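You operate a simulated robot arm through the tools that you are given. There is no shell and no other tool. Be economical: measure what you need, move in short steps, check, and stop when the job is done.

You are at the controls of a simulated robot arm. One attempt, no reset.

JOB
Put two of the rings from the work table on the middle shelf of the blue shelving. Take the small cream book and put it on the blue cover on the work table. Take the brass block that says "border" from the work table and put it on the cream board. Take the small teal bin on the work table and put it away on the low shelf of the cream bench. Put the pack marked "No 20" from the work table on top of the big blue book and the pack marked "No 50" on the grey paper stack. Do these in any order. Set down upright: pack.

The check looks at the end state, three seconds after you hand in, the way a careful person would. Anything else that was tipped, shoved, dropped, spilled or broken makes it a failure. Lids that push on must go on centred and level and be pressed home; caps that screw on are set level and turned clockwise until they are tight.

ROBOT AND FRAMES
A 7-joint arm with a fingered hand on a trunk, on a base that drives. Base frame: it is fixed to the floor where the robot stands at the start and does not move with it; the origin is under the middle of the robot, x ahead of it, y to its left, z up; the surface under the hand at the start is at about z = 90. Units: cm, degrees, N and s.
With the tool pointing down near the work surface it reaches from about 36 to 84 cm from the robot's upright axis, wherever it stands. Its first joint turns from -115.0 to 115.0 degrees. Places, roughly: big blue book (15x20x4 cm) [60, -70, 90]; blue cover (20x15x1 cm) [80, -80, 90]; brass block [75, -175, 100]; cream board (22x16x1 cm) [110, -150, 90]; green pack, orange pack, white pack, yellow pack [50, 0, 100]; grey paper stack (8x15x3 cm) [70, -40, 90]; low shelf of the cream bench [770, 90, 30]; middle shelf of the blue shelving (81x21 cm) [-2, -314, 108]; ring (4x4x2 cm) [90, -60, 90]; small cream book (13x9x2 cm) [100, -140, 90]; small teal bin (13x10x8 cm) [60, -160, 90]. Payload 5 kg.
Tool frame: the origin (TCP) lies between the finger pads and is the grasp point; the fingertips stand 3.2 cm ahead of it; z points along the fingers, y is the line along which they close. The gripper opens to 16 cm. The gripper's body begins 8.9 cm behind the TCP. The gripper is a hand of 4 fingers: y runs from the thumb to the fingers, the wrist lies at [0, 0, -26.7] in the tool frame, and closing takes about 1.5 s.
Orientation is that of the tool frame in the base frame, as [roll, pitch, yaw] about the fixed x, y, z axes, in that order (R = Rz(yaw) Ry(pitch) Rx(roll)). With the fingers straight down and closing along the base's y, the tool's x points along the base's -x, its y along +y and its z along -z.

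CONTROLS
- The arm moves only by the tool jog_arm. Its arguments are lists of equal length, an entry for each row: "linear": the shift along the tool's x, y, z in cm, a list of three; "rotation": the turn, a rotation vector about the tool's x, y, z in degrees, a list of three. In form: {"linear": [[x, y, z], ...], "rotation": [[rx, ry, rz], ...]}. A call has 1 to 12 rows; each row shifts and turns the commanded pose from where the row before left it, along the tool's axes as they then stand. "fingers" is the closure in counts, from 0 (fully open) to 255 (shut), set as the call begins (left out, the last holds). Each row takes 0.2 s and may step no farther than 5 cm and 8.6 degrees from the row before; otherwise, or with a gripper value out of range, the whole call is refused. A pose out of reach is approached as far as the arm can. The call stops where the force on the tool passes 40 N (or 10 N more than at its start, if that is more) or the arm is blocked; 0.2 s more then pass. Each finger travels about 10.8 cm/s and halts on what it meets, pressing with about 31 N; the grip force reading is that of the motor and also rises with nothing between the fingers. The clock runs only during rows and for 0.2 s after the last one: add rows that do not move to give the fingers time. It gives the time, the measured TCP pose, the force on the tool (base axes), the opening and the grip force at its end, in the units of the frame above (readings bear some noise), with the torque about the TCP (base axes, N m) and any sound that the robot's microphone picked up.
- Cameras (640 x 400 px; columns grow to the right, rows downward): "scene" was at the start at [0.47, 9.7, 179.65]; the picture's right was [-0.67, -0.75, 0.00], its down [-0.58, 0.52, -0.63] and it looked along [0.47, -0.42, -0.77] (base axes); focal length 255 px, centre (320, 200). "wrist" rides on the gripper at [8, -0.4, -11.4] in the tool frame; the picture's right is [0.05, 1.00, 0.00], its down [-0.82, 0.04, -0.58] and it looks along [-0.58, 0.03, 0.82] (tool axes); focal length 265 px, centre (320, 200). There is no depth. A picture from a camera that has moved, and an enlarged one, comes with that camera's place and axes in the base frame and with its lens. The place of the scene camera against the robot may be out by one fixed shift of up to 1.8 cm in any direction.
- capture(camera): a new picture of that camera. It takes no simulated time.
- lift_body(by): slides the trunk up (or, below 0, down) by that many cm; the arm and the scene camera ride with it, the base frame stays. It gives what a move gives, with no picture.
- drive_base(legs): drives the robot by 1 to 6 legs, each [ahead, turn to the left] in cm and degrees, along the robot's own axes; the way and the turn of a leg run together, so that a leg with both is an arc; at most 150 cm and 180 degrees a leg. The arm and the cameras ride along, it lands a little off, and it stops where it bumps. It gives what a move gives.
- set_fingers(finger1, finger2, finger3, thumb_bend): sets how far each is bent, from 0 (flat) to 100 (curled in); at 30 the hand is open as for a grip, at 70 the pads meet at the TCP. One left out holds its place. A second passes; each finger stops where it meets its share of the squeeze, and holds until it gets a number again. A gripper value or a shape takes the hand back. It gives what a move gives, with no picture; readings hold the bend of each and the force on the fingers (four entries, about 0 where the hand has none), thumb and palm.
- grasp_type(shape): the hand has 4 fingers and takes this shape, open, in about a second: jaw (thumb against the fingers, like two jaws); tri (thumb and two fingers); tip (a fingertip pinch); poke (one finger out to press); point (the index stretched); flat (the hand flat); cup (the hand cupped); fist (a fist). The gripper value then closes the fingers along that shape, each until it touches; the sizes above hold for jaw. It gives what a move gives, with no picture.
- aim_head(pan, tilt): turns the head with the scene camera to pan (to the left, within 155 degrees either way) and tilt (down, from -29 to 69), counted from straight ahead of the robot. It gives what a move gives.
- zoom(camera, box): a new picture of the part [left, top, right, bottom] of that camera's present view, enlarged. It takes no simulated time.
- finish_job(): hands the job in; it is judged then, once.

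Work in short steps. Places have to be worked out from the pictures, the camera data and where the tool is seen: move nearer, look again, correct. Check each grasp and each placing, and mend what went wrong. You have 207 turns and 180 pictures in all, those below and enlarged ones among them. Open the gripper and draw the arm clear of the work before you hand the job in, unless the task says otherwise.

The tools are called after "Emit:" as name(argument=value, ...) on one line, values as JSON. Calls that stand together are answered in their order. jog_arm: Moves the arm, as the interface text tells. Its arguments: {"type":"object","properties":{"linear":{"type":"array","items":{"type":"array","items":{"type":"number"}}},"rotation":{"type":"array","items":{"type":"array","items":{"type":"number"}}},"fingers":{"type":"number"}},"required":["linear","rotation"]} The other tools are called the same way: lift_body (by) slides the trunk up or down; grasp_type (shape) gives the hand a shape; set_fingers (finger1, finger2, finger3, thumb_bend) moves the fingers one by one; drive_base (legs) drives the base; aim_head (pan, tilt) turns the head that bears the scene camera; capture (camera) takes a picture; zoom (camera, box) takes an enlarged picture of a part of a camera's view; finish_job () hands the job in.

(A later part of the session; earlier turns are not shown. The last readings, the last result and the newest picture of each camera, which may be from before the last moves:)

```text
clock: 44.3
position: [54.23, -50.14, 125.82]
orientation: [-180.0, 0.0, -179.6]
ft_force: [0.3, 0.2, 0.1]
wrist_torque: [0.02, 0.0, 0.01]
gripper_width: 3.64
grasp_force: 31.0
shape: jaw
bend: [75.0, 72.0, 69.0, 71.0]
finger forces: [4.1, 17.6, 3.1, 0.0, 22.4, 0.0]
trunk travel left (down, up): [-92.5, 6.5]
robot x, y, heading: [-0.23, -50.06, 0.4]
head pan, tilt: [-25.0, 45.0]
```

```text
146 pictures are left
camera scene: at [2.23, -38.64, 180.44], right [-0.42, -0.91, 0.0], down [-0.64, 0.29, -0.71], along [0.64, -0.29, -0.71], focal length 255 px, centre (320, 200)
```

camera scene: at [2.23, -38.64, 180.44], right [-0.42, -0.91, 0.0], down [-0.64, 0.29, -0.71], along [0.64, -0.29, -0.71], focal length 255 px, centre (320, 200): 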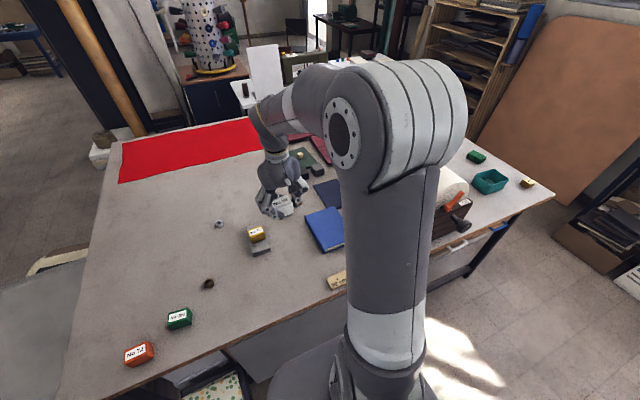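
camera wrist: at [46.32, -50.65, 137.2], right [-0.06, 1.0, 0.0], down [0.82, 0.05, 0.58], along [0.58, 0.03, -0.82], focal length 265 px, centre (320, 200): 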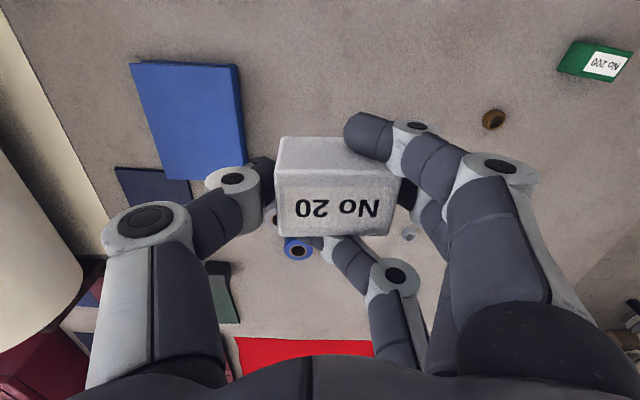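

Book: x 53.5–73.6, y −78.4..−63, centre (63.5,−70.7). Move over it and descend to z≈101.

Emit:
jog_arm(linear=[[-1.86, -4.2, 0], [-1.86, -4.2, 0], [-1.86, -4.2, 0], [-1.86, -4.2, 0], [-1.86, -4.2, 0], [0, 0, 4.1], [0, 0, 4.1], [0, 0, 4.1], [0, 0, 4.1], [0, 0, 4.1], [0, 0, 4]], rotation=[[0, 0, 0], [0, 0, 0], [0, 0, 0], [0, 0, 0], [0, 0, 0], [0, 0, 0], [0, 0, 0], [0, 0, 0], [0, 0, 0], [0, 0, 0], [0, 0, 0]])

Emit:
capture(camera="wrist")

Emit:
capture(camera="scene")

```text
clock: 46.7
position: [63.86, -71.06, 101.33]
orientation: [-179.9, 0.0, -179.6]
ft_force: [0.1, -0.4, -0.5]
wrist_torque: [0.0, -0.01, -0.01]
gripper_width: 3.6
grasp_force: 30.8
shape: jaw
bend: [75.0, 72.0, 69.0, 71.0]
finger forces: [3.7, 17.7, 3.0, 0.0, 22.3, 0.1]
trunk travel left (down, up): [-92.5, 6.5]
robot x, y, heading: [0.39, -49.84, 0.5]
head pan, tilt: [-25.0, 45.0]
```

```text
145 pictures are left
camera wrist: at [55.85, -71.62, 112.65], right [-0.06, 1.0, 0.0], down [0.81, 0.05, 0.58], along [0.58, 0.03, -0.82], focal length 265 px, centre (320, 200)
```

wrist: 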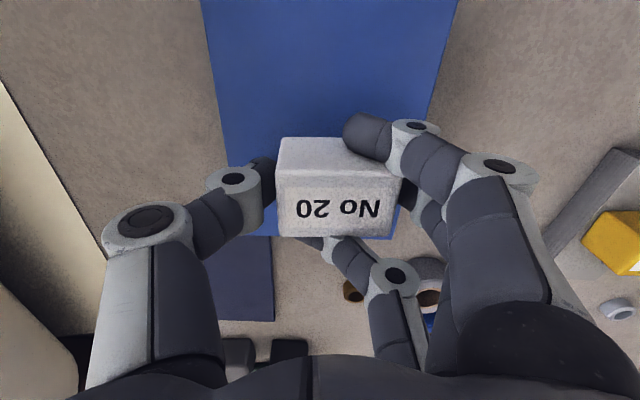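

```text
144 pictures are left
camera scene: at [2.36, -38.71, 180.46], right [-0.42, -0.91, 0.0], down [-0.64, 0.29, -0.71], along [0.64, -0.29, -0.71], focal length 255 px, centre (320, 200)
```

scene: 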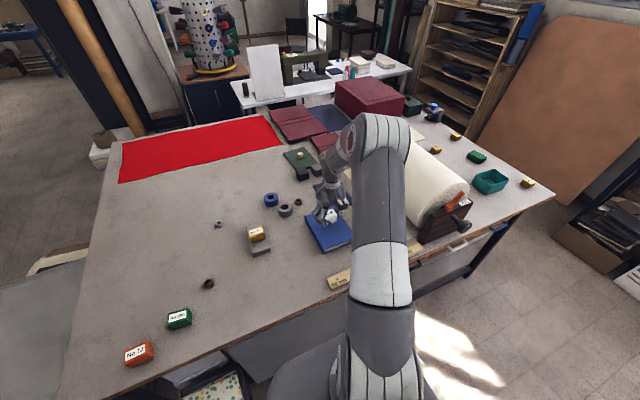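

Pack is over the book centre. Lower until contact.

Emit:
jog_arm(linear=[[0, 0, 1.5], [0, 0, 1.0], [0, 0, 0.4], [0, 0, 0.2]], rotation=[[0, 0, 0], [0, 0, 0], [0, 0, 0], [0, 0, 0]])

Emit:
jog_arm(linear=[[0, 0, 0.2]], rotation=[[0, 0, 0]])

Emit:
jog_arm(linear=[[0, 0, 0.2]], rotation=[[0, 0, 0]])

```text
clock: 47.7
position: [63.68, -71.0, 98.29]
orientation: [180.0, 0.0, -179.5]
ft_force: [0.6, -0.3, -1.6]
wrist_torque: [0.01, -0.01, 0.01]
gripper_width: 3.6
grasp_force: 31.2
shape: jaw
bend: [75.0, 72.0, 69.0, 71.0]
finger forces: [3.7, 17.7, 3.0, 0.0, 22.2, 0.1]
trunk travel left (down, up): [-92.5, 6.5]
robot x, y, heading: [0.11, -50.05, 0.3]
head pan, tilt: [-25.0, 45.0]
```

```text
clock: 48.1
position: [63.82, -71.04, 98.07]
orientation: [-180.0, 0.0, -179.6]
ft_force: [0.1, 0.4, -0.4]
wrist_torque: [0.0, 0.03, 0.01]
gripper_width: 3.59
grasp_force: 30.5
shape: jaw
bend: [75.0, 72.0, 69.0, 71.0]
finger forces: [3.7, 17.8, 3.0, 0.0, 22.3, 0.1]
trunk travel left (down, up): [-92.5, 6.5]
robot x, y, heading: [0.14, -49.95, 0.1]
head pan, tilt: [-25.0, 45.0]
```

```text
clock: 48.5
position: [63.9, -71.19, 97.85]
orientation: [-180.0, 0.0, -179.6]
ft_force: [0.3, 0.6, -0.7]
wrist_torque: [0.03, 0.0, -0.02]
gripper_width: 3.58
grasp_force: 31.1
shape: jaw
bend: [75.0, 72.0, 69.0, 71.0]
finger forces: [3.7, 17.8, 3.1, 0.1, 22.2, 0.1]
trunk travel left (down, up): [-92.5, 6.5]
robot x, y, heading: [0.43, -49.97, 0.1]
head pan, tilt: [-25.0, 45.0]
```

Emit:
jog_arm(linear=[[0, 0, 0.2]], rotation=[[0, 0, 0]])

Emit:
jog_arm(linear=[[0, 0, 0.15]], rotation=[[0, 0, 0]])

```text
clock: 48.9
position: [63.82, -70.98, 97.55]
orientation: [180.0, 0.0, -179.6]
ft_force: [0.1, 0.4, -0.6]
wrist_torque: [-0.02, 0.01, 0.0]
gripper_width: 3.61
grasp_force: 30.9
shape: jaw
bend: [75.0, 72.0, 69.0, 71.0]
finger forces: [3.7, 17.8, 3.1, 0.0, 22.3, 0.1]
trunk travel left (down, up): [-92.5, 6.5]
robot x, y, heading: [0.06, -49.54, 0.3]
head pan, tilt: [-25.0, 45.0]
```

```text
clock: 49.3
position: [63.8, -71.05, 97.59]
orientation: [-180.0, 0.0, -179.6]
ft_force: [0.1, 0.5, 2.3]
wrist_torque: [0.04, 0.02, -0.01]
gripper_width: 3.59
grasp_force: 30.8
shape: jaw
bend: [75.0, 72.0, 69.0, 71.0]
finger forces: [3.3, 17.7, 3.5, 0.1, 22.2, 0.0]
trunk travel left (down, up): [-92.5, 6.5]
robot x, y, heading: [0.01, -49.85, 0.4]
head pan, tilt: [-25.0, 45.0]
```

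Contact beginning; press 0.15 more, release and lift.

Emit:
jog_arm(linear=[[0, 0, 0.12], [0, 0, 0]], rotation=[[0, 0, 0], [0, 0, 0]])

Emit:
jog_arm(linear=[[0, 0, 0], [0, 0, 0], [0, 0, 0], [0, 0, 0], [0, 0, -3], [0, 0, -4.5], [0, 0, -4.5], [0, 0, -4.5]], rotation=[[0, 0, 0], [0, 0, 0], [0, 0, 0], [0, 0, 0], [0, 0, 0], [0, 0, 0], [0, 0, 0], [0, 0, 0]], fingers=60)

Emit:
capture(camera="wrist")

Emit:
capture(camera="scene")

```text
clock: 49.9
position: [63.84, -70.97, 97.51]
orientation: [179.9, 0.1, -179.6]
ft_force: [0.5, -0.6, 9.6]
wrist_torque: [0.3, 0.02, -0.04]
gripper_width: 3.63
grasp_force: 30.8
shape: jaw
bend: [76.0, 72.0, 69.0, 71.0]
finger forces: [3.0, 17.6, 3.7, 0.0, 22.3, 0.0]
trunk travel left (down, up): [-92.5, 6.5]
robot x, y, heading: [0.1, -49.94, 0.5]
head pan, tilt: [-25.0, 45.0]
```

```text
clock: 51.7
position: [63.61, -71.06, 113.93]
orientation: [179.9, 0.0, -179.6]
ft_force: [0.3, -0.2, 0.6]
wrist_torque: [0.0, 0.0, 0.0]
gripper_width: 12.23
grasp_force: 0.0
shape: jaw
bend: [62.0, 62.0, 62.0, 58.0]
finger forces: [0.1, 0.1, 0.0, 0.0, 0.0, 0.0]
trunk travel left (down, up): [-92.5, 6.5]
robot x, y, heading: [0.27, -50.17, 0.1]
head pan, tilt: [-25.0, 45.0]
```

```text
143 pictures are left
camera wrist: at [55.67, -71.61, 125.27], right [-0.06, 1.0, 0.0], down [0.81, 0.05, 0.58], along [0.58, 0.03, -0.82], focal length 265 px, centre (320, 200)
```

wrist: 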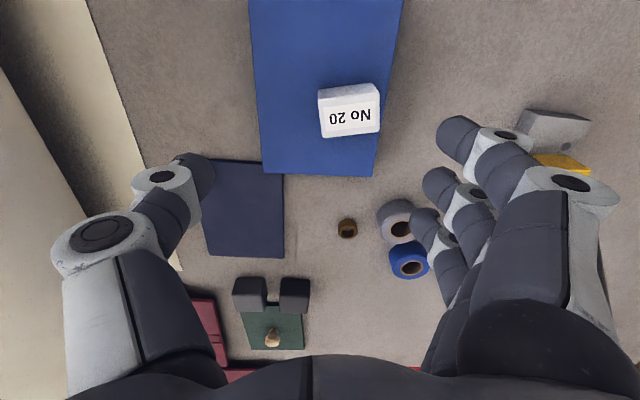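

```text
142 pictures are left
camera scene: at [2.12, -38.58, 180.43], right [-0.42, -0.91, 0.0], down [-0.64, 0.29, -0.71], along [0.64, -0.29, -0.71], focal length 255 px, centre (320, 200)
```

scene: 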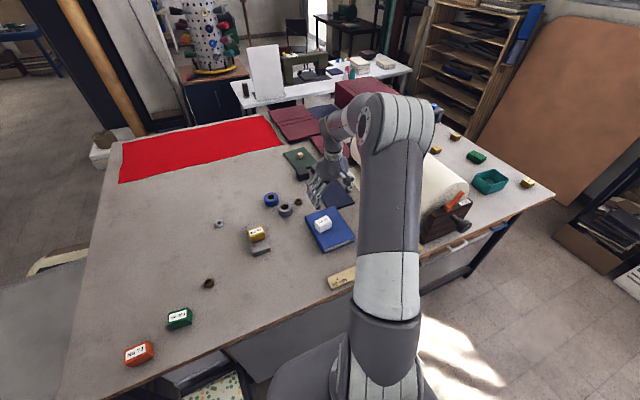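

Packs are done. Now look at the rings and neighbours closely.

Emit:
zoom(camera="wrist", box=[300, 180, 460, 290])

Emit:
zoom(camera="scene", box=[190, 180, 320, 300])

Emit:
zoom(camera="scene", box=[400, 90, 560, 220])

```text
3.64 times, centred on (380, 235) of wrist
camera zoom: at [55.67, -71.61, 125.27], right [-0.06, 1.0, 0.0], down [0.81, 0.05, 0.58], along [0.58, 0.03, -0.82], focal length 965 px, centre (102, 73)
```

zoom: 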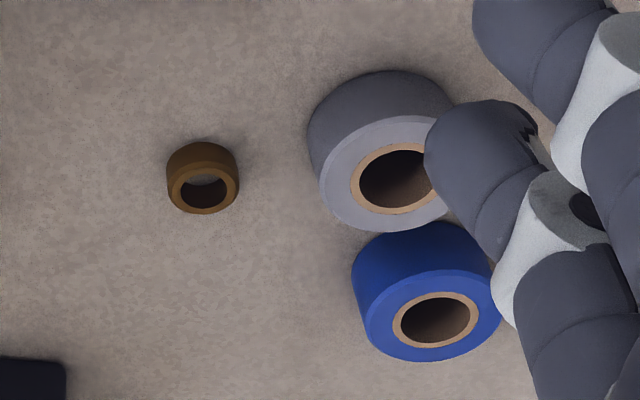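

```text
3.33 times, centred on (255, 240) of scene
camera zoom: at [2.12, -38.58, 180.43], right [-0.42, -0.91, 0.0], down [-0.64, 0.29, -0.71], along [0.64, -0.29, -0.71], focal length 851 px, centre (537, 67)
```

zoom: 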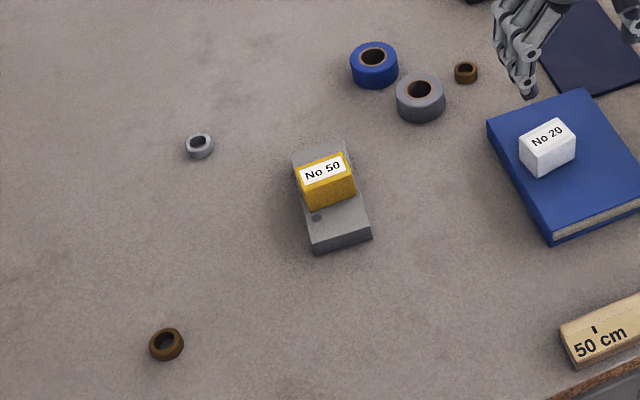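

```text
3.08 times, centred on (480, 155) of scene
camera zoom: at [2.12, -38.58, 180.43], right [-0.42, -0.91, 0.0], down [-0.64, 0.29, -0.71], along [0.64, -0.29, -0.71], focal length 786 px, centre (-172, 338)
```

zoom: 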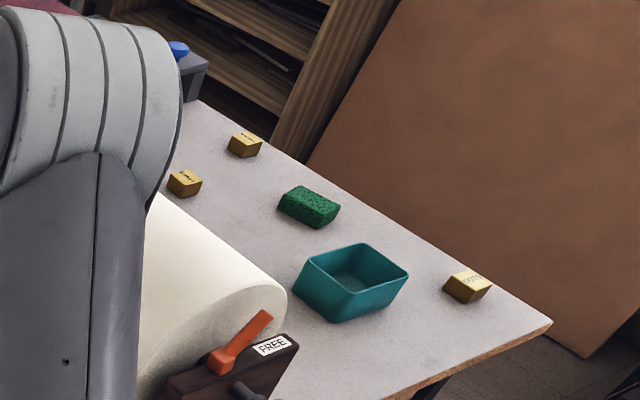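

Look at the blue shelving to judge the clearance of its middle shelf before choosing a grasp.

Emit:
aim_head(pan=-90, tilt=15)

Emit:
capture(camera="scene")

Emit:
zoom(camera="scene", box=[220, 100, 420, 260])

```text
clock: 53.0
position: [63.78, -71.03, 113.82]
orientation: [180.0, 0.0, -179.6]
ft_force: [0.0, 0.2, 0.5]
wrist_torque: [0.02, 0.0, 0.02]
gripper_width: 12.21
grasp_force: 0.0
shape: jaw
bend: [62.0, 62.0, 62.0, 58.0]
finger forces: [0.0, 0.0, 0.0, 0.1, 0.0, 0.0]
trunk travel left (down, up): [-92.5, 6.5]
robot x, y, heading: [0.28, -50.33, 0.2]
head pan, tilt: [-90.0, 15.0]
```

```text
138 pictures are left
camera scene: at [-5.08, -44.61, 185.12], right [-1.0, -0.01, 0.0], down [0.0, 0.26, -0.97], along [0.01, -0.97, -0.26], focal length 255 px, centre (320, 200)
```

scene: 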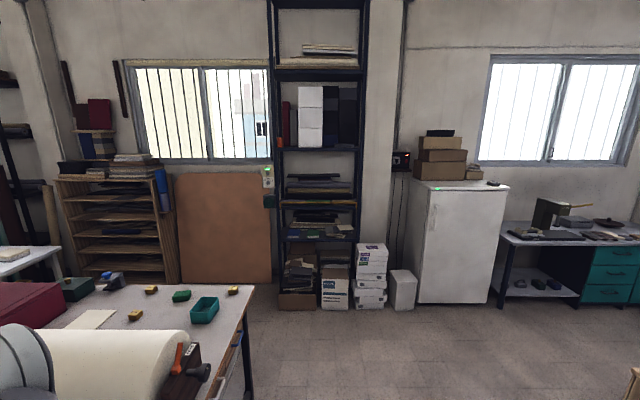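

```text
2.50 times, centred on (320, 180) of scene
camera zoom: at [-5.08, -44.61, 185.12], right [-1.0, -0.01, 0.0], down [0.0, 0.26, -0.97], along [0.01, -0.97, -0.26], focal length 638 px, centre (320, 250)
```

zoom: 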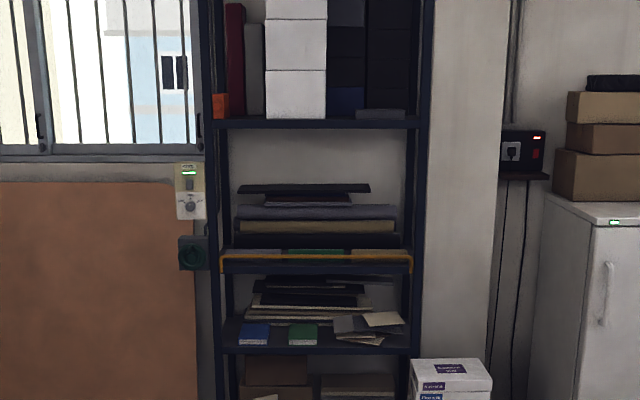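

Shelf clearance is ample (~57 cm). First pick ring A at ≈(85.5,−65.4): creep ahead 6 cm for reach, then turn the hand 90° so the thumb/fingers straddle it away from the tape rolls.

Emit:
drive_base(legs=[[6, 0]])

Emit:
jog_arm(linear=[[-2, 1, 0], [-2, 1, 0], [0, 0, 0], [0, 0, 0], [0, 0, 0], [0, 0, 0], [0, 0, 0], [0, 0, 0], [0, 0, 0], [0, 0, 0], [0, 0, 0]], rotation=[[0, 0, -8.2], [0, 0, -8.2], [0, 0, -8.2], [0, 0, -8.2], [0, 0, -8.2], [0, 0, -8.2], [0, 0, -8.2], [0, 0, -8.2], [0, 0, -8.2], [0, 0, -8.2], [0, 0, -8]])

Emit:
capture(camera="wrist")

```text
clock: 54.0
position: [69.84, -70.98, 113.7]
orientation: [-179.9, -0.1, -179.5]
ft_force: [0.9, -0.1, -0.3]
wrist_torque: [-0.05, 0.06, 0.01]
gripper_width: 12.2
grasp_force: 0.0
shape: jaw
bend: [62.0, 62.0, 62.0, 58.0]
finger forces: [0.0, 0.1, 0.0, 0.0, 0.0, 0.1]
trunk travel left (down, up): [-92.5, 6.5]
robot x, y, heading: [6.39, -49.9, 0.2]
head pan, tilt: [-90.0, 15.0]
```

```text
clock: 56.4
position: [73.44, -69.02, 113.87]
orientation: [179.9, 0.2, -108.6]
ft_force: [1.0, -0.1, -0.8]
wrist_torque: [0.06, -0.04, -0.02]
gripper_width: 12.24
grasp_force: 0.1
shape: jaw
bend: [62.0, 62.0, 62.0, 58.0]
finger forces: [0.1, 0.0, 0.1, 0.0, 0.0, 0.0]
out of reach, approached as far as the arm can: row 10, 11
trunk travel left (down, up): [-92.5, 6.5]
robot x, y, heading: [6.0, -49.65, 0.4]
head pan, tilt: [-90.0, 15.0]
```

```text
136 pictures are left
camera wrist: at [71.43, -76.88, 125.1], right [-0.96, 0.27, 0.0], down [0.22, 0.79, 0.58], along [0.16, 0.56, -0.82], focal length 265 px, centre (320, 200)
```

wrist: 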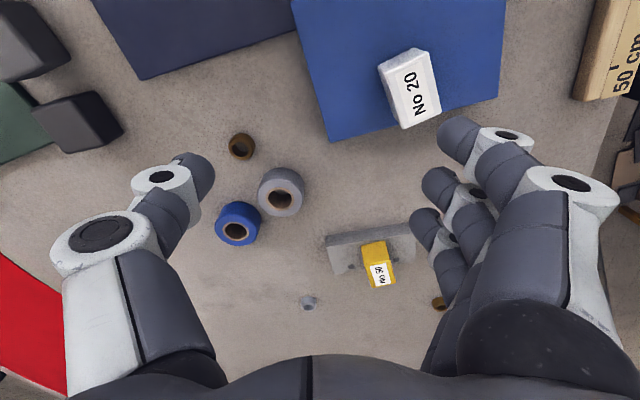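

Fingers on the near side would foul the grey tape (at ≈(81.5,−59)). Turn the hand the other way so the fingers go on the far side.

Emit:
jog_arm(linear=[[0, 0, 0], [0, 0, 0], [0, 0, 0], [0, 0, 0], [0, 0, 0], [0, 0, 0], [0, 0, 0], [0, 0, 0], [0, 0, 0], [0, 0, 0], [0, 0, 0], [0, 0, 0]], rotation=[[0, 0, 8.5], [0, 0, 8.5], [0, 0, 8.5], [0, 0, 8.5], [0, 0, 8.5], [0, 0, 8.5], [0, 0, 8.5], [0, 0, 8.5], [0, 0, 8.5], [0, 0, 8.5], [0, 0, 8.5], [0, 0, 8.5]])

Emit:
jog_arm(linear=[[0, 0, 0], [0, 0, 0], [0, 0, 0], [0, 0, 0], [0, 0, 0], [0, 0, 0], [0, 0, 0], [0, 0, 0]], rotation=[[0, 0, 8.5], [0, 0, 8.5], [0, 0, 8.5], [0, 0, 8.5], [0, 0, 8.5], [0, 0, 8.5], [0, 0, 8.5], [0, 0, 8.5]])

Emit:
capture(camera="wrist")

```text
clock: 59.0
position: [73.66, -68.73, 113.85]
orientation: [180.0, 0.1, 149.3]
ft_force: [0.6, 1.3, -0.8]
wrist_torque: [0.04, 0.01, 0.01]
gripper_width: 12.25
grasp_force: 0.1
shape: jaw
bend: [62.0, 62.0, 62.0, 58.0]
finger forces: [0.1, 0.1, 0.1, 0.0, 0.0, 0.0]
trunk travel left (down, up): [-92.5, 6.5]
robot x, y, heading: [6.26, -49.82, 0.6]
head pan, tilt: [-90.0, 15.0]
```

```text
clock: 60.8
position: [73.58, -68.66, 113.85]
orientation: [-179.9, 0.1, 81.3]
ft_force: [-0.2, -0.6, -0.6]
wrist_torque: [-0.04, -0.03, 0.03]
gripper_width: 12.25
grasp_force: 0.0
shape: jaw
bend: [62.0, 62.0, 62.0, 58.0]
finger forces: [0.0, 0.0, 0.0, 0.0, 0.0, 0.1]
trunk travel left (down, up): [-92.5, 6.5]
robot x, y, heading: [6.24, -49.83, 0.2]
head pan, tilt: [-90.0, 15.0]
```

```text
135 pictures are left
camera wrist: at [74.41, -60.82, 125.14], right [0.99, -0.1, 0.0], down [-0.08, -0.81, 0.58], along [-0.06, -0.57, -0.82], focal length 265 px, centre (320, 200)
```

wrist: 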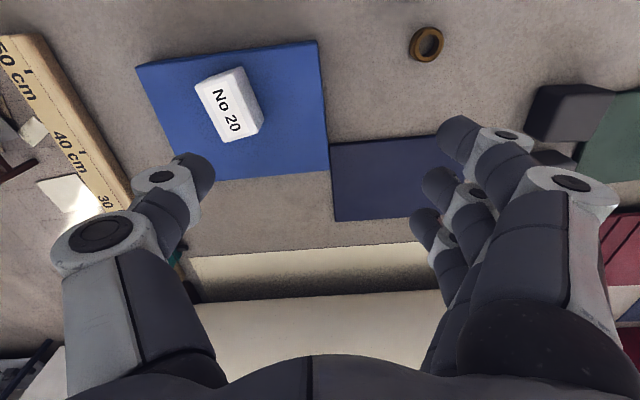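

Yaw 81° reached. Move above the ring with fingers pre-closed to ~8 cm, then look.

Emit:
jog_arm(linear=[[1.83, 3.8, 0], [1.83, 3.8, 0], [1.83, 3.8, 0], [0, 0, 4.6], [0, 0, 4.6], [0, 0, 4.4]], rotation=[[0, 0, 0], [0, 0, 0], [0, 0, 0], [0, 0, 0], [0, 0, 0], [0, 0, 0]], fingers=125)

Emit:
capture(camera="wrist")

```text
clock: 62.2
position: [85.61, -64.95, 100.25]
orientation: [-179.9, -0.1, 81.5]
ft_force: [0.8, 0.3, -0.3]
wrist_torque: [-0.01, 0.0, -0.01]
gripper_width: 8.19
grasp_force: 0.1
shape: jaw
bend: [72.0, 72.0, 72.0, 70.0]
finger forces: [0.0, 0.0, 0.0, 0.0, 0.0, 0.0]
trunk travel left (down, up): [-92.5, 6.5]
robot x, y, heading: [6.25, -50.03, 0.4]
head pan, tilt: [-90.0, 15.0]
```

```text
134 pictures are left
camera wrist: at [86.5, -57.12, 111.55], right [1.0, -0.1, 0.0], down [-0.08, -0.81, 0.58], along [-0.06, -0.57, -0.82], focal length 265 px, centre (320, 200)
```

wrist: 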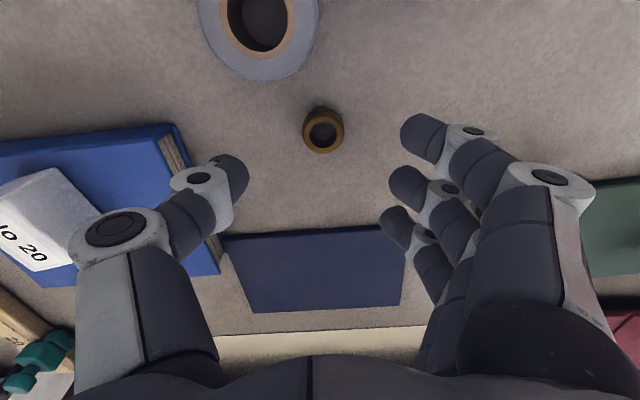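

Ring is centred at ≈(86.0,−64.4). Small correction, descend to z≈93.6 and close.

Emit:
jog_arm(linear=[[0.6, 0.25, 3.3], [0, 0, 2.4], [0, 0, 0.9]], rotation=[[0, 0, 0], [0, 0, 0], [0, 0, 0]])

Emit:
capture(camera="wrist")

```text
clock: 63.0
position: [86.05, -64.55, 93.56]
orientation: [180.0, 0.1, 81.5]
ft_force: [0.6, -0.5, -0.2]
wrist_torque: [0.0, 0.02, 0.0]
gripper_width: 8.25
grasp_force: 0.0
shape: jaw
bend: [72.0, 72.0, 72.0, 70.0]
finger forces: [0.1, 0.0, 0.0, 0.1, 0.1, 0.0]
trunk travel left (down, up): [-92.5, 6.5]
robot x, y, heading: [5.91, -50.0, 0.3]
head pan, tilt: [-90.0, 15.0]
```

```text
133 pictures are left
camera wrist: at [86.87, -56.55, 104.89], right [1.0, -0.1, 0.0], down [-0.08, -0.81, 0.58], along [-0.06, -0.57, -0.82], focal length 265 px, centre (320, 200)
```

wrist: 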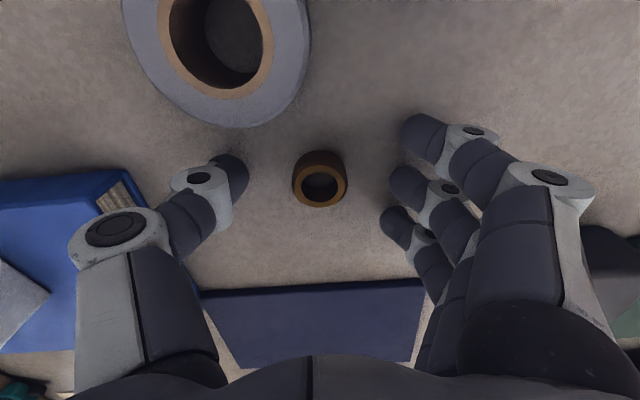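

Emit:
jog_arm(linear=[[0, 0, 0], [0, 0, 0], [0, 0, 0], [0, 0, 0], [0, 0, 0], [0, 0, 0]], rotation=[[0, 0, 0], [0, 0, 0], [0, 0, 0], [0, 0, 0], [0, 0, 0], [0, 0, 0]], fingers=210)

Emit:
capture(camera="wrist")

```text
clock: 64.4
position: [85.95, -64.39, 93.66]
orientation: [179.9, 0.0, 81.5]
ft_force: [-0.9, -0.3, 7.6]
wrist_torque: [-0.02, -0.1, 0.01]
gripper_width: 1.02
grasp_force: 31.1
shape: jaw
bend: [69.0, 71.0, 69.0, 72.0]
finger forces: [0.0, 17.8, 0.1, 0.0, 20.6, 0.0]
trunk travel left (down, up): [-92.5, 6.5]
robot x, y, heading: [5.98, -49.88, 0.7]
head pan, tilt: [-90.0, 15.0]
```

```text
132 pictures are left
camera wrist: at [86.81, -56.53, 105.05], right [1.0, -0.1, 0.0], down [-0.08, -0.81, 0.58], along [-0.06, -0.57, -0.82], focal length 265 px, centre (320, 200)
```

wrist: 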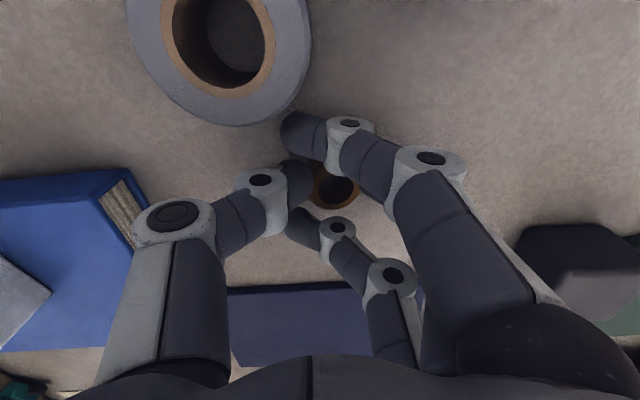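

Gripped between thumb and middle finger. Lift and check.

Emit:
jog_arm(linear=[[0, 0, -2], [0, 0, -4], [0, 0, -4.5], [0, 0, -4.5], [0, 0, -4.5], [0, 0, -4.5], [0, 0, -4.5]], rotation=[[0, 0, 0], [0, 0, 0], [0, 0, 0], [0, 0, 0], [0, 0, 0], [0, 0, 0], [0, 0, 0]])

Emit:
capture(camera="wrist")

Emit:
aim_head(pan=-35, tilt=40)

Emit:
capture(camera="scene")

```text
clock: 66.0
position: [85.91, -64.53, 122.1]
orientation: [-180.0, -0.1, 81.5]
ft_force: [-0.2, -0.5, 0.3]
wrist_torque: [0.0, -0.04, 0.01]
gripper_width: 0.92
grasp_force: 31.2
shape: jaw
bend: [69.0, 70.0, 69.0, 72.0]
finger forces: [0.0, 17.9, 0.1, 0.0, 18.3, 0.0]
trunk travel left (down, up): [-92.5, 6.5]
robot x, y, heading: [5.94, -50.22, 0.5]
head pan, tilt: [-90.0, 15.0]
```

```text
131 pictures are left
camera wrist: at [86.76, -56.66, 133.46], right [1.0, -0.1, 0.0], down [-0.08, -0.81, 0.58], along [-0.06, -0.57, -0.82], focal length 265 px, centre (320, 200)
```

wrist: 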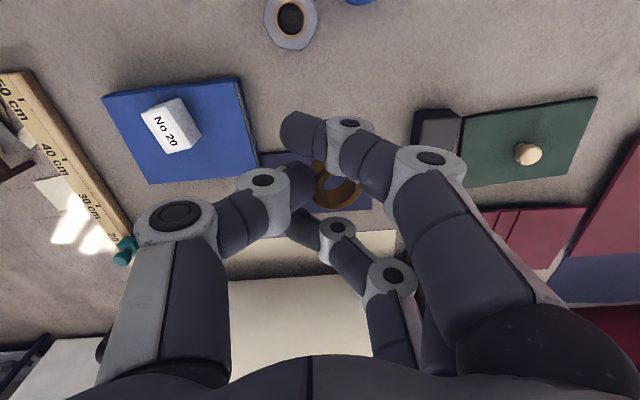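

```text
clock: 67.2
position: [85.97, -64.56, 122.01]
orientation: [-179.9, 0.1, 81.5]
ft_force: [0.6, -0.3, 0.2]
wrist_torque: [0.0, 0.01, 0.01]
gripper_width: 0.9
grasp_force: 31.3
shape: jaw
bend: [69.0, 70.0, 69.0, 72.0]
finger forces: [0.1, 18.0, 0.0, 0.0, 18.3, 0.1]
trunk travel left (down, up): [-92.5, 6.5]
robot x, y, heading: [6.38, -50.1, 0.6]
head pan, tilt: [-35.0, 40.0]
```

```text
130 pictures are left
camera scene: at [7.84, -40.05, 181.17], right [-0.57, -0.82, 0.0], down [-0.53, 0.37, -0.77], along [0.63, -0.44, -0.64], focal length 255 px, centre (320, 200)
```

scene: 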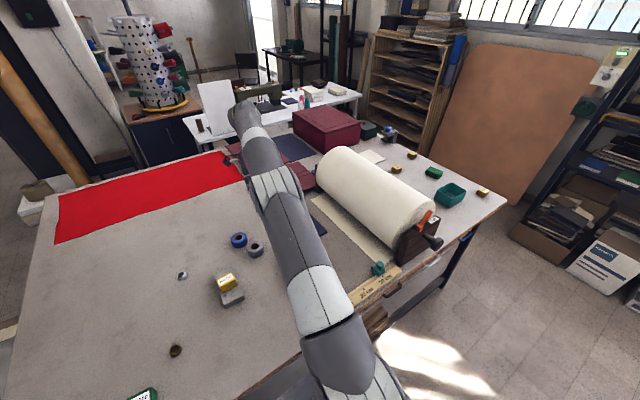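

Ring A held. Retract the arm and turn the wrist back to the neutral yaw for driving.

Emit:
jog_arm(linear=[[1.68, -4.47, -1], [1.68, -4.47, -1], [1.68, -4.47, -1], [1.68, -4.47, -1], [1.68, -4.47, -1], [1.68, -4.47, 0]], rotation=[[0, 0, 0], [0, 0, 0], [0, 0, 0], [0, 0, 0], [0, 0, 0], [0, 0, 0]])

Emit:
jog_arm(linear=[[0, 0, 0], [0, 0, 0], [0, 0, 0], [0, 0, 0], [0, 0, 0], [0, 0, 0], [0, 0, 0], [0, 0, 0], [0, 0, 0], [0, 0, 0], [0, 0, 0], [0, 0, 0]], rotation=[[0, 0, -8.2], [0, 0, -8.2], [0, 0, -8.2], [0, 0, -8.2], [0, 0, -8.2], [0, 0, -8.2], [0, 0, -8.2], [0, 0, -8.2], [0, 0, -8.2], [0, 0, -8.2], [0, 0, -8.2], [0, 0, -8.2]])

```text
clock: 68.7
position: [60.78, -50.49, 127.08]
orientation: [179.8, 0.1, 81.4]
ft_force: [0.3, 0.8, -0.1]
wrist_torque: [0.02, -0.03, 0.01]
gripper_width: 0.91
grasp_force: 31.1
shape: jaw
bend: [69.0, 70.0, 69.0, 72.0]
finger forces: [0.0, 17.9, 0.0, 0.0, 18.1, 0.0]
trunk travel left (down, up): [-92.5, 6.5]
robot x, y, heading: [6.41, -50.08, 0.4]
head pan, tilt: [-35.0, 40.0]
```

```text
clock: 71.2
position: [61.08, -50.57, 127.24]
orientation: [-180.0, -0.1, 180.0]
ft_force: [-0.5, 0.0, -1.2]
wrist_torque: [-0.02, 0.01, -0.02]
gripper_width: 0.9
grasp_force: 31.2
shape: jaw
bend: [69.0, 70.0, 69.0, 72.0]
finger forces: [0.1, 17.7, 0.0, 0.0, 18.0, 0.0]
trunk travel left (down, up): [-92.5, 6.5]
robot x, y, heading: [6.07, -50.1, 0.5]
head pan, tilt: [-35.0, 40.0]
```

Drive to the shelving: back, turn right, 160 ahead; then look.

Emit:
drive_base(legs=[[-6, 0], [0, -90], [110, 0], [50, 0]])

Emit:
aim_head(pan=0, tilt=40)

Emit:
capture(camera="scene")

Emit:
capture(camera="wrist")

```text
clock: 83.8
position: [1.6, -265.15, 127.15]
orientation: [-179.9, 0.0, 90.2]
ft_force: [-0.1, 0.4, -0.3]
wrist_torque: [0.02, -0.03, 0.04]
gripper_width: 0.92
grasp_force: 31.2
shape: jaw
bend: [69.0, 70.0, 69.0, 72.0]
finger forces: [0.0, 17.7, 0.0, 0.1, 18.0, 0.1]
trunk travel left (down, up): [-92.5, 6.5]
robot x, y, heading: [1.44, -210.33, -89.5]
head pan, tilt: [-35.0, 40.0]
```

```text
clock: 84.8
position: [1.63, -264.96, 127.16]
orientation: [180.0, 0.0, 90.2]
ft_force: [-0.4, 0.2, -0.5]
wrist_torque: [-0.01, 0.01, 0.02]
gripper_width: 0.89
grasp_force: 31.2
shape: jaw
bend: [69.0, 70.0, 69.0, 72.0]
finger forces: [0.1, 17.6, 0.0, 0.0, 18.1, 0.1]
trunk travel left (down, up): [-92.5, 6.5]
robot x, y, heading: [1.83, -210.22, -89.4]
head pan, tilt: [0.0, 40.0]
```

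```text
129 pictures are left
camera scene: at [18.29, -213.48, 181.17], right [-1.0, -0.01, 0.0], down [-0.01, 0.64, -0.77], along [0.01, -0.77, -0.64], focal length 255 px, centre (320, 200)
```

scene: 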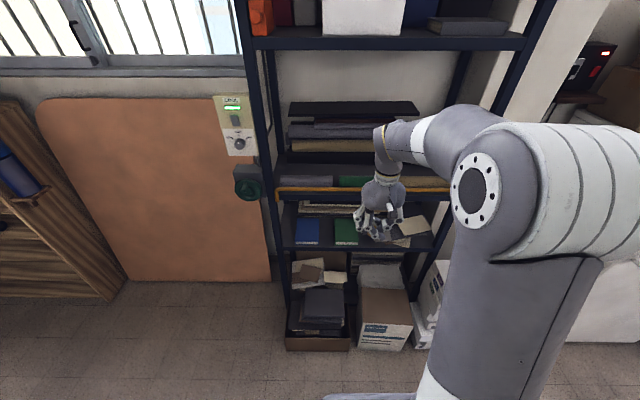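

```text
128 pictures are left
camera wrist: at [1.17, -257.15, 138.5], right [1.0, 0.05, 0.0], down [0.04, -0.82, 0.58], along [0.03, -0.58, -0.82], focal length 265 px, centre (320, 200)
```

wrist: 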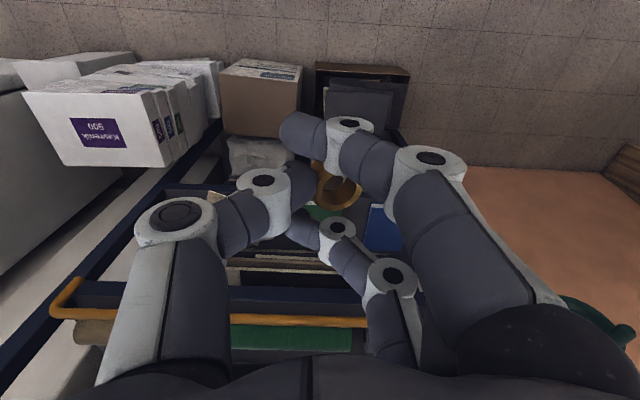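

An orange guard rail runs along the front of the middle shelf. Zoom in to see free spots.

Emit:
zoom(camera="scene", box=[260, 90, 460, 215])

Emit:
zoom(camera="wrist", box=[40, 230, 640, 400])

```text
3.20 times, centred on (360, 152) of scene
camera zoom: at [18.29, -213.48, 181.17], right [-1.0, -0.01, 0.0], down [-0.01, 0.64, -0.77], along [0.01, -0.77, -0.64], focal length 817 px, centre (192, 352)
```

zoom: 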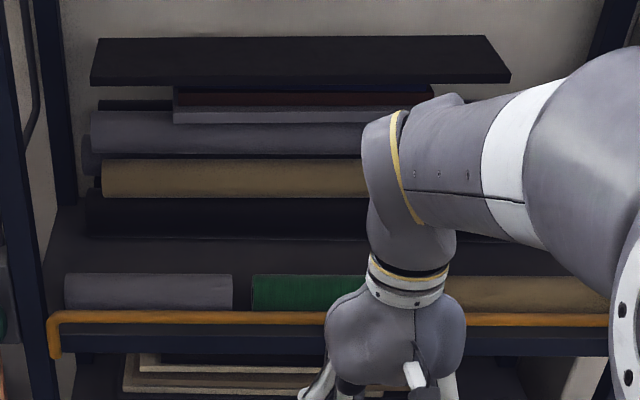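

```text
1.07 times, centred on (340, 315) of wrist (not enlarged: the box is as wide or as high as the picture)
camera zoom: at [1.17, -257.15, 138.5], right [1.0, 0.05, 0.0], down [0.04, -0.82, 0.58], along [0.03, -0.58, -0.82], focal length 283 px, centre (299, 77)
```

zoom: 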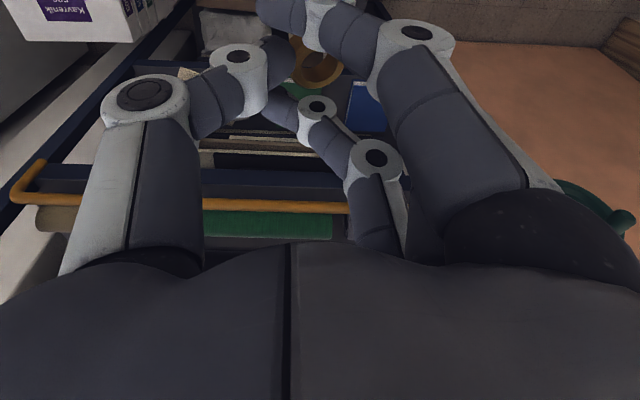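

Behind the low slabs there's a free strip of shelf (y≈−316…−330). Drive 33 closer, then look again.

Emit:
drive_base(legs=[[33, 0]])

Emit:
capture(camera="scene")

Emit:
capture(camera="wrist")

```text
clock: 87.0
position: [1.97, -298.28, 127.06]
orientation: [179.9, -0.1, 90.1]
ft_force: [0.3, -0.5, -0.5]
wrist_torque: [0.03, 0.0, 0.0]
gripper_width: 0.92
grasp_force: 31.3
shape: jaw
bend: [69.0, 70.0, 69.0, 72.0]
finger forces: [0.1, 17.7, 0.0, 0.1, 18.0, 0.0]
trunk travel left (down, up): [-92.5, 6.5]
robot x, y, heading: [2.08, -243.2, -89.5]
head pan, tilt: [0.0, 40.0]
```

```text
125 pictures are left
camera scene: at [18.73, -246.66, 181.17], right [-1.0, -0.01, 0.0], down [-0.01, 0.64, -0.77], along [0.01, -0.77, -0.64], focal length 255 px, centre (320, 200)
```

scene: 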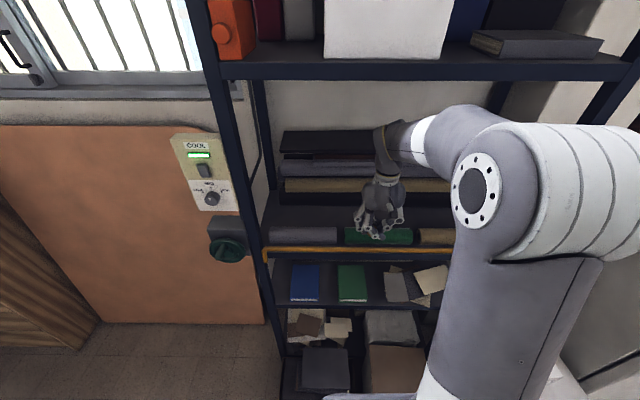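

```text
124 pictures are left
camera wrist: at [1.62, -290.31, 138.45], right [1.0, 0.06, 0.0], down [0.05, -0.82, 0.58], along [0.03, -0.58, -0.82], focal length 265 px, centre (320, 200)
```

wrist: 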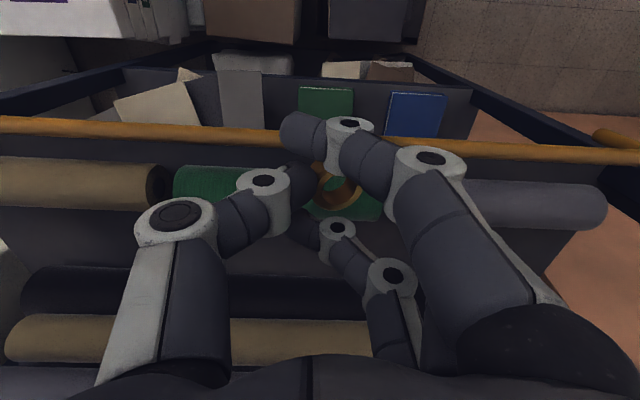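

Rolls lie behind the rail; free strip is y≈−316…−326. Lower the trunk 8 cm so the wrist fits under the upper shelf, then move in over the strip.

Emit:
lift_body(by=-8)

Emit:
jog_arm(linear=[[-4.5, 0, 0], [-4.5, 0, 0], [-4.5, 0, 0], [-4.5, 0, 0]], rotation=[[0, 0, 0], [0, 0, 0], [0, 0, 0], [0, 0, 0]])

Emit:
capture(camera="wrist")

Emit:
capture(camera="scene")

```text
clock: 88.2
position: [1.99, -298.07, 119.18]
orientation: [-179.9, 0.0, 90.2]
ft_force: [0.7, 0.4, 0.7]
wrist_torque: [0.04, -0.02, 0.04]
gripper_width: 0.93
grasp_force: 30.6
shape: jaw
bend: [69.0, 70.0, 69.0, 72.0]
finger forces: [0.0, 17.7, 0.1, 0.0, 18.0, 0.1]
trunk travel left (down, up): [-84.5, 14.5]
robot x, y, heading: [2.09, -243.47, -89.4]
head pan, tilt: [0.0, 40.0]
```

```text
clock: 89.2
position: [2.19, -316.38, 119.03]
orientation: [-179.9, -0.1, 90.2]
ft_force: [-0.1, 0.1, -0.5]
wrist_torque: [0.01, -0.01, 0.03]
gripper_width: 0.92
grasp_force: 31.0
shape: jaw
bend: [69.0, 70.0, 69.0, 72.0]
finger forces: [0.0, 17.6, 0.0, 0.1, 18.0, 0.0]
trunk travel left (down, up): [-84.5, 14.5]
robot x, y, heading: [2.3, -243.06, -89.1]
head pan, tilt: [0.0, 40.0]
```

```text
123 pictures are left
camera wrist: at [1.75, -308.42, 130.37], right [1.0, 0.06, 0.0], down [0.04, -0.82, 0.58], along [0.03, -0.57, -0.82], focal length 265 px, centre (320, 200)
```

wrist: 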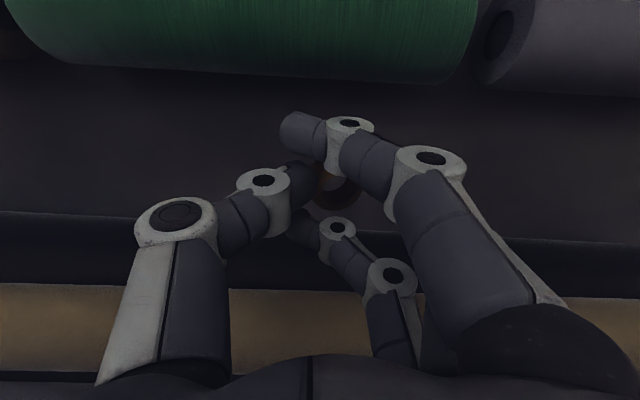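

```text
122 pictures are left
camera scene: at [18.75, -246.74, 173.16], right [-1.0, -0.01, 0.0], down [-0.01, 0.64, -0.77], along [0.01, -0.77, -0.64], focal length 255 px, centre (320, 200)
```

scene: 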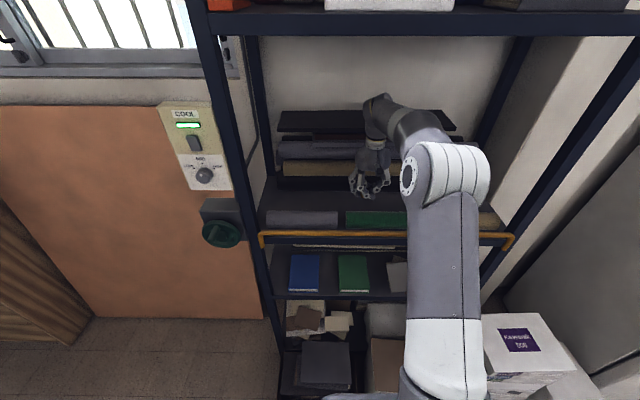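

Strip measured y≈−312.5…−325.7. Advance to y≈−319.3 and lower.

Emit:
jog_arm(linear=[[-2.9, 0, 0], [0, 0, 3], [0, 0, 2.5]], rotation=[[0, 0, 0], [0, 0, 0], [0, 0, 0]])

Emit:
capture(camera="wrist")

```text
clock: 90.0
position: [1.96, -319.19, 113.57]
orientation: [-180.0, -0.1, 90.1]
ft_force: [-0.2, -0.8, -0.4]
wrist_torque: [0.01, -0.01, -0.02]
gripper_width: 0.89
grasp_force: 31.4
shape: jaw
bend: [69.0, 70.0, 69.0, 72.0]
finger forces: [0.0, 17.7, 0.0, 0.0, 18.0, 0.1]
trunk travel left (down, up): [-84.5, 14.5]
robot x, y, heading: [2.29, -243.39, -89.4]
head pan, tilt: [0.0, 40.0]
```

```text
121 pictures are left
camera wrist: at [1.6, -311.27, 124.91], right [1.0, 0.05, 0.0], down [0.04, -0.82, 0.58], along [0.03, -0.58, -0.82], focal length 265 px, centre (320, 200)
```

wrist: 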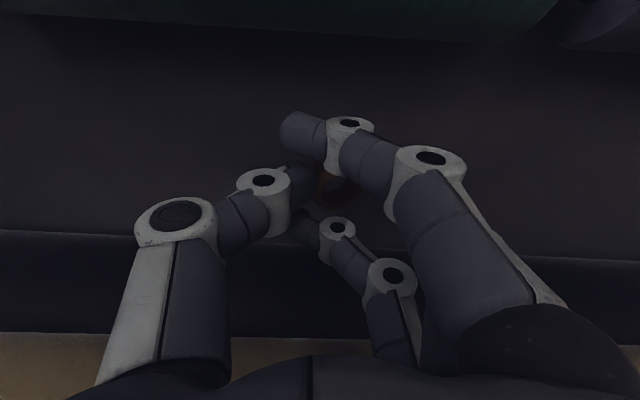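

Emit:
jog_arm(linear=[[0, 0, 1.0], [0, 0, 0.4], [0, 0, 0.2]], rotation=[[0, 0, 0], [0, 0, 0], [0, 0, 0]])

Emit:
jog_arm(linear=[[0, 0, 0.2]], rotation=[[0, 0, 0]])

Emit:
jog_arm(linear=[[0, 0, 0.2]], rotation=[[0, 0, 0]])

```text
clock: 90.8
position: [2.06, -319.12, 112.09]
orientation: [180.0, 0.0, 90.2]
ft_force: [-0.3, 1.0, -0.1]
wrist_torque: [0.02, -0.02, 0.02]
gripper_width: 0.9
grasp_force: 30.9
shape: jaw
bend: [69.0, 70.0, 69.0, 72.0]
finger forces: [0.1, 17.7, 0.0, 0.0, 18.0, 0.1]
trunk travel left (down, up): [-84.5, 14.5]
robot x, y, heading: [2.07, -243.2, -89.1]
head pan, tilt: [0.0, 40.0]
```

```text
clock: 91.2
position: [2.17, -318.98, 111.95]
orientation: [179.9, 0.0, 90.1]
ft_force: [0.1, 0.0, 0.1]
wrist_torque: [-0.01, -0.05, 0.01]
gripper_width: 0.92
grasp_force: 30.8
shape: jaw
bend: [69.0, 70.0, 69.0, 72.0]
finger forces: [0.0, 17.9, 0.0, 0.0, 18.2, 0.0]
trunk travel left (down, up): [-84.5, 14.5]
robot x, y, heading: [2.47, -243.39, -89.5]
head pan, tilt: [0.0, 40.0]
```

```text
clock: 91.6
position: [1.97, -319.0, 111.85]
orientation: [-180.0, 0.1, 90.2]
ft_force: [-1.7, 0.5, 8.0]
wrist_torque: [-0.03, -0.13, 0.02]
gripper_width: 0.91
grasp_force: 31.0
shape: jaw
bend: [69.0, 70.0, 69.0, 72.0]
finger forces: [0.0, 17.7, 0.0, 0.1, 20.7, 0.0]
trunk travel left (down, up): [-84.5, 14.5]
robot x, y, heading: [2.14, -243.32, -89.0]
head pan, tilt: [0.0, 40.0]
```

Contact (8 N). Release and rise.

Emit:
jog_arm(linear=[[0, 0, 0], [0, 0, 0], [0, 0, 0], [0, 0, 0], [0, 0, 0], [0, 0, -3], [0, 0, -3]], rotation=[[0, 0, 0], [0, 0, 0], [0, 0, 0], [0, 0, 0], [0, 0, 0], [0, 0, 0], [0, 0, 0]], fingers=110)

Emit:
capture(camera="wrist")

```text
clock: 93.2
position: [2.11, -318.95, 117.69]
orientation: [180.0, 0.1, 90.2]
ft_force: [-0.8, -0.2, 0.2]
wrist_torque: [-0.02, 0.04, -0.01]
gripper_width: 9.06
grasp_force: 0.0
shape: jaw
bend: [71.0, 72.0, 71.0, 70.0]
finger forces: [0.0, 0.0, 0.1, 0.0, 0.0, 0.1]
trunk travel left (down, up): [-84.5, 14.5]
robot x, y, heading: [2.43, -243.58, -89.4]
head pan, tilt: [0.0, 40.0]
```

```text
120 pictures are left
camera wrist: at [1.72, -311.04, 129.03], right [1.0, 0.06, 0.0], down [0.05, -0.82, 0.58], along [0.03, -0.58, -0.82], focal length 265 px, centre (320, 200)
```

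wrist: 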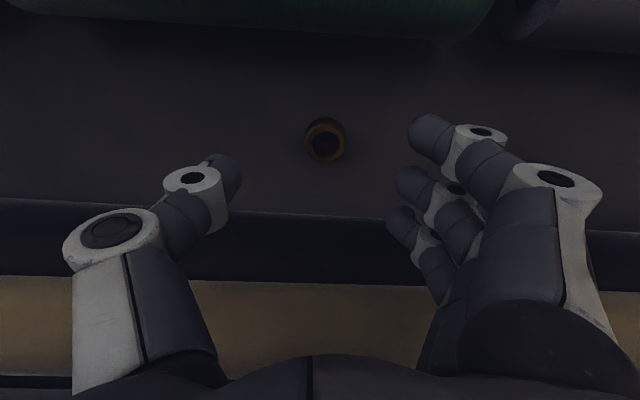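

Ring 1 is on the shelf. Retreat out, drive back and look at the right end of the table.

Emit:
jog_arm(linear=[[4.5, 0, 0], [4.5, 0, 0], [4.5, 0, 0], [4.5, 0, 0], [4.5, 0, 0], [2, 0, -4]], rotation=[[0, 0, 0], [0, 0, 0], [0, 0, 0], [0, 0, 0], [0, 0, 0], [0, 0, 0]])

Emit:
lift_body(by=8)

Emit:
drive_base(legs=[[-20, 0]])

Emit:
aim_head(pan=140, tilt=35)

Emit:
capture(camera="scene")

Emit:
aim_head(pan=90, tilt=20)

Emit:
capture(camera="scene")

```text
clock: 94.6
position: [2.06, -294.28, 121.72]
orientation: [-180.0, 0.1, 90.1]
ft_force: [0.0, 1.1, -0.8]
wrist_torque: [-0.05, 0.03, 0.0]
gripper_width: 9.01
grasp_force: 0.1
shape: jaw
bend: [71.0, 72.0, 71.0, 70.0]
finger forces: [0.1, 0.0, 0.0, 0.1, 0.1, 0.1]
trunk travel left (down, up): [-84.5, 14.5]
robot x, y, heading: [1.79, -243.22, -89.2]
head pan, tilt: [0.0, 40.0]
```

```text
clock: 95.8
position: [1.99, -294.42, 129.68]
orientation: [179.9, 0.0, 90.2]
ft_force: [-0.4, 0.0, 0.2]
wrist_torque: [0.01, 0.03, 0.0]
gripper_width: 9.03
grasp_force: 0.1
shape: jaw
bend: [71.0, 72.0, 71.0, 70.0]
finger forces: [0.0, 0.0, 0.0, 0.1, 0.0, 0.0]
trunk travel left (down, up): [-92.5, 6.5]
robot x, y, heading: [2.15, -243.49, -89.6]
head pan, tilt: [0.0, 40.0]
```

```text
clock: 97.4
position: [1.78, -274.28, 129.68]
orientation: [180.0, 0.1, 90.3]
ft_force: [-0.4, 0.7, -0.1]
wrist_torque: [-0.07, -0.01, -0.01]
gripper_width: 9.02
grasp_force: 0.0
shape: jaw
bend: [71.0, 72.0, 71.0, 70.0]
finger forces: [0.0, 0.1, 0.0, 0.1, 0.0, 0.0]
trunk travel left (down, up): [-92.5, 6.5]
robot x, y, heading: [1.76, -223.06, -89.3]
head pan, tilt: [0.0, 40.0]
```

```text
clock: 99.6
position: [1.92, -274.42, 129.72]
orientation: [-180.0, 0.0, 90.3]
ft_force: [-0.8, 0.6, 1.1]
wrist_torque: [0.01, -0.03, -0.03]
gripper_width: 9.04
grasp_force: 0.0
shape: jaw
bend: [71.0, 72.0, 71.0, 70.0]
finger forces: [0.0, 0.1, 0.0, 0.0, 0.1, 0.0]
trunk travel left (down, up): [-92.5, 6.5]
robot x, y, heading: [1.96, -223.61, -89.1]
head pan, tilt: [140.0, 35.0]
```

```text
119 pictures are left
camera scene: at [23.91, -211.11, 181.93], right [0.77, -0.63, 0.0], down [-0.36, -0.44, -0.82], along [0.52, 0.63, -0.57], focal length 255 px, centre (320, 200)
```

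scene: 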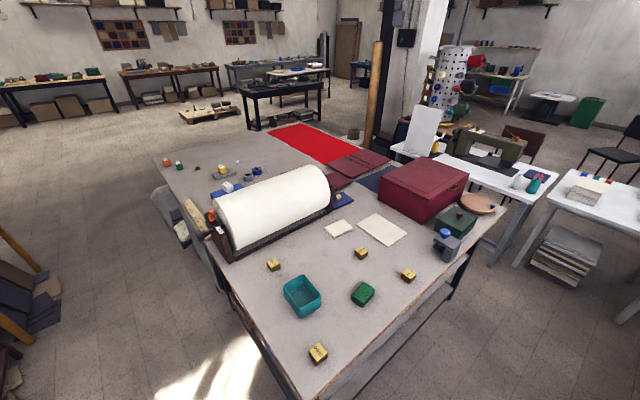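

```text
clock: 100.8
position: [1.76, -274.46, 129.61]
orientation: [-179.9, -0.1, 90.4]
ft_force: [0.5, -0.2, -1.1]
wrist_torque: [-0.05, 0.01, -0.01]
gripper_width: 9.05
grasp_force: 0.1
shape: jaw
bend: [71.0, 72.0, 71.0, 70.0]
finger forces: [0.0, 0.0, 0.0, 0.0, 0.0, 0.0]
trunk travel left (down, up): [-92.5, 6.5]
robot x, y, heading: [2.1, -223.45, -89.3]
head pan, tilt: [90.0, 20.0]
```

```text
118 pictures are left
camera scene: at [27.65, -217.79, 184.31], right [0.01, -1.0, 0.0], down [-0.34, -0.01, -0.94], along [0.94, 0.01, -0.34], focal length 255 px, centre (320, 200)
```

scene: 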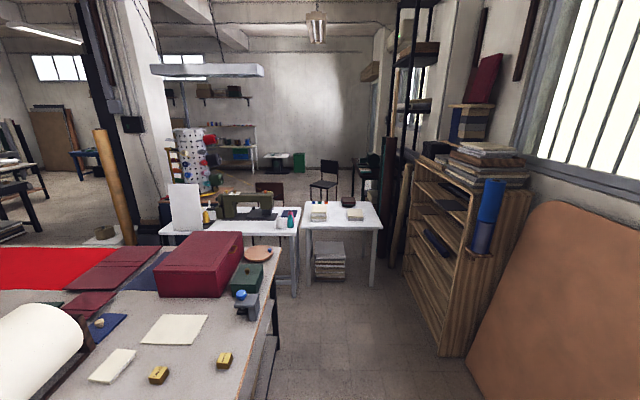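

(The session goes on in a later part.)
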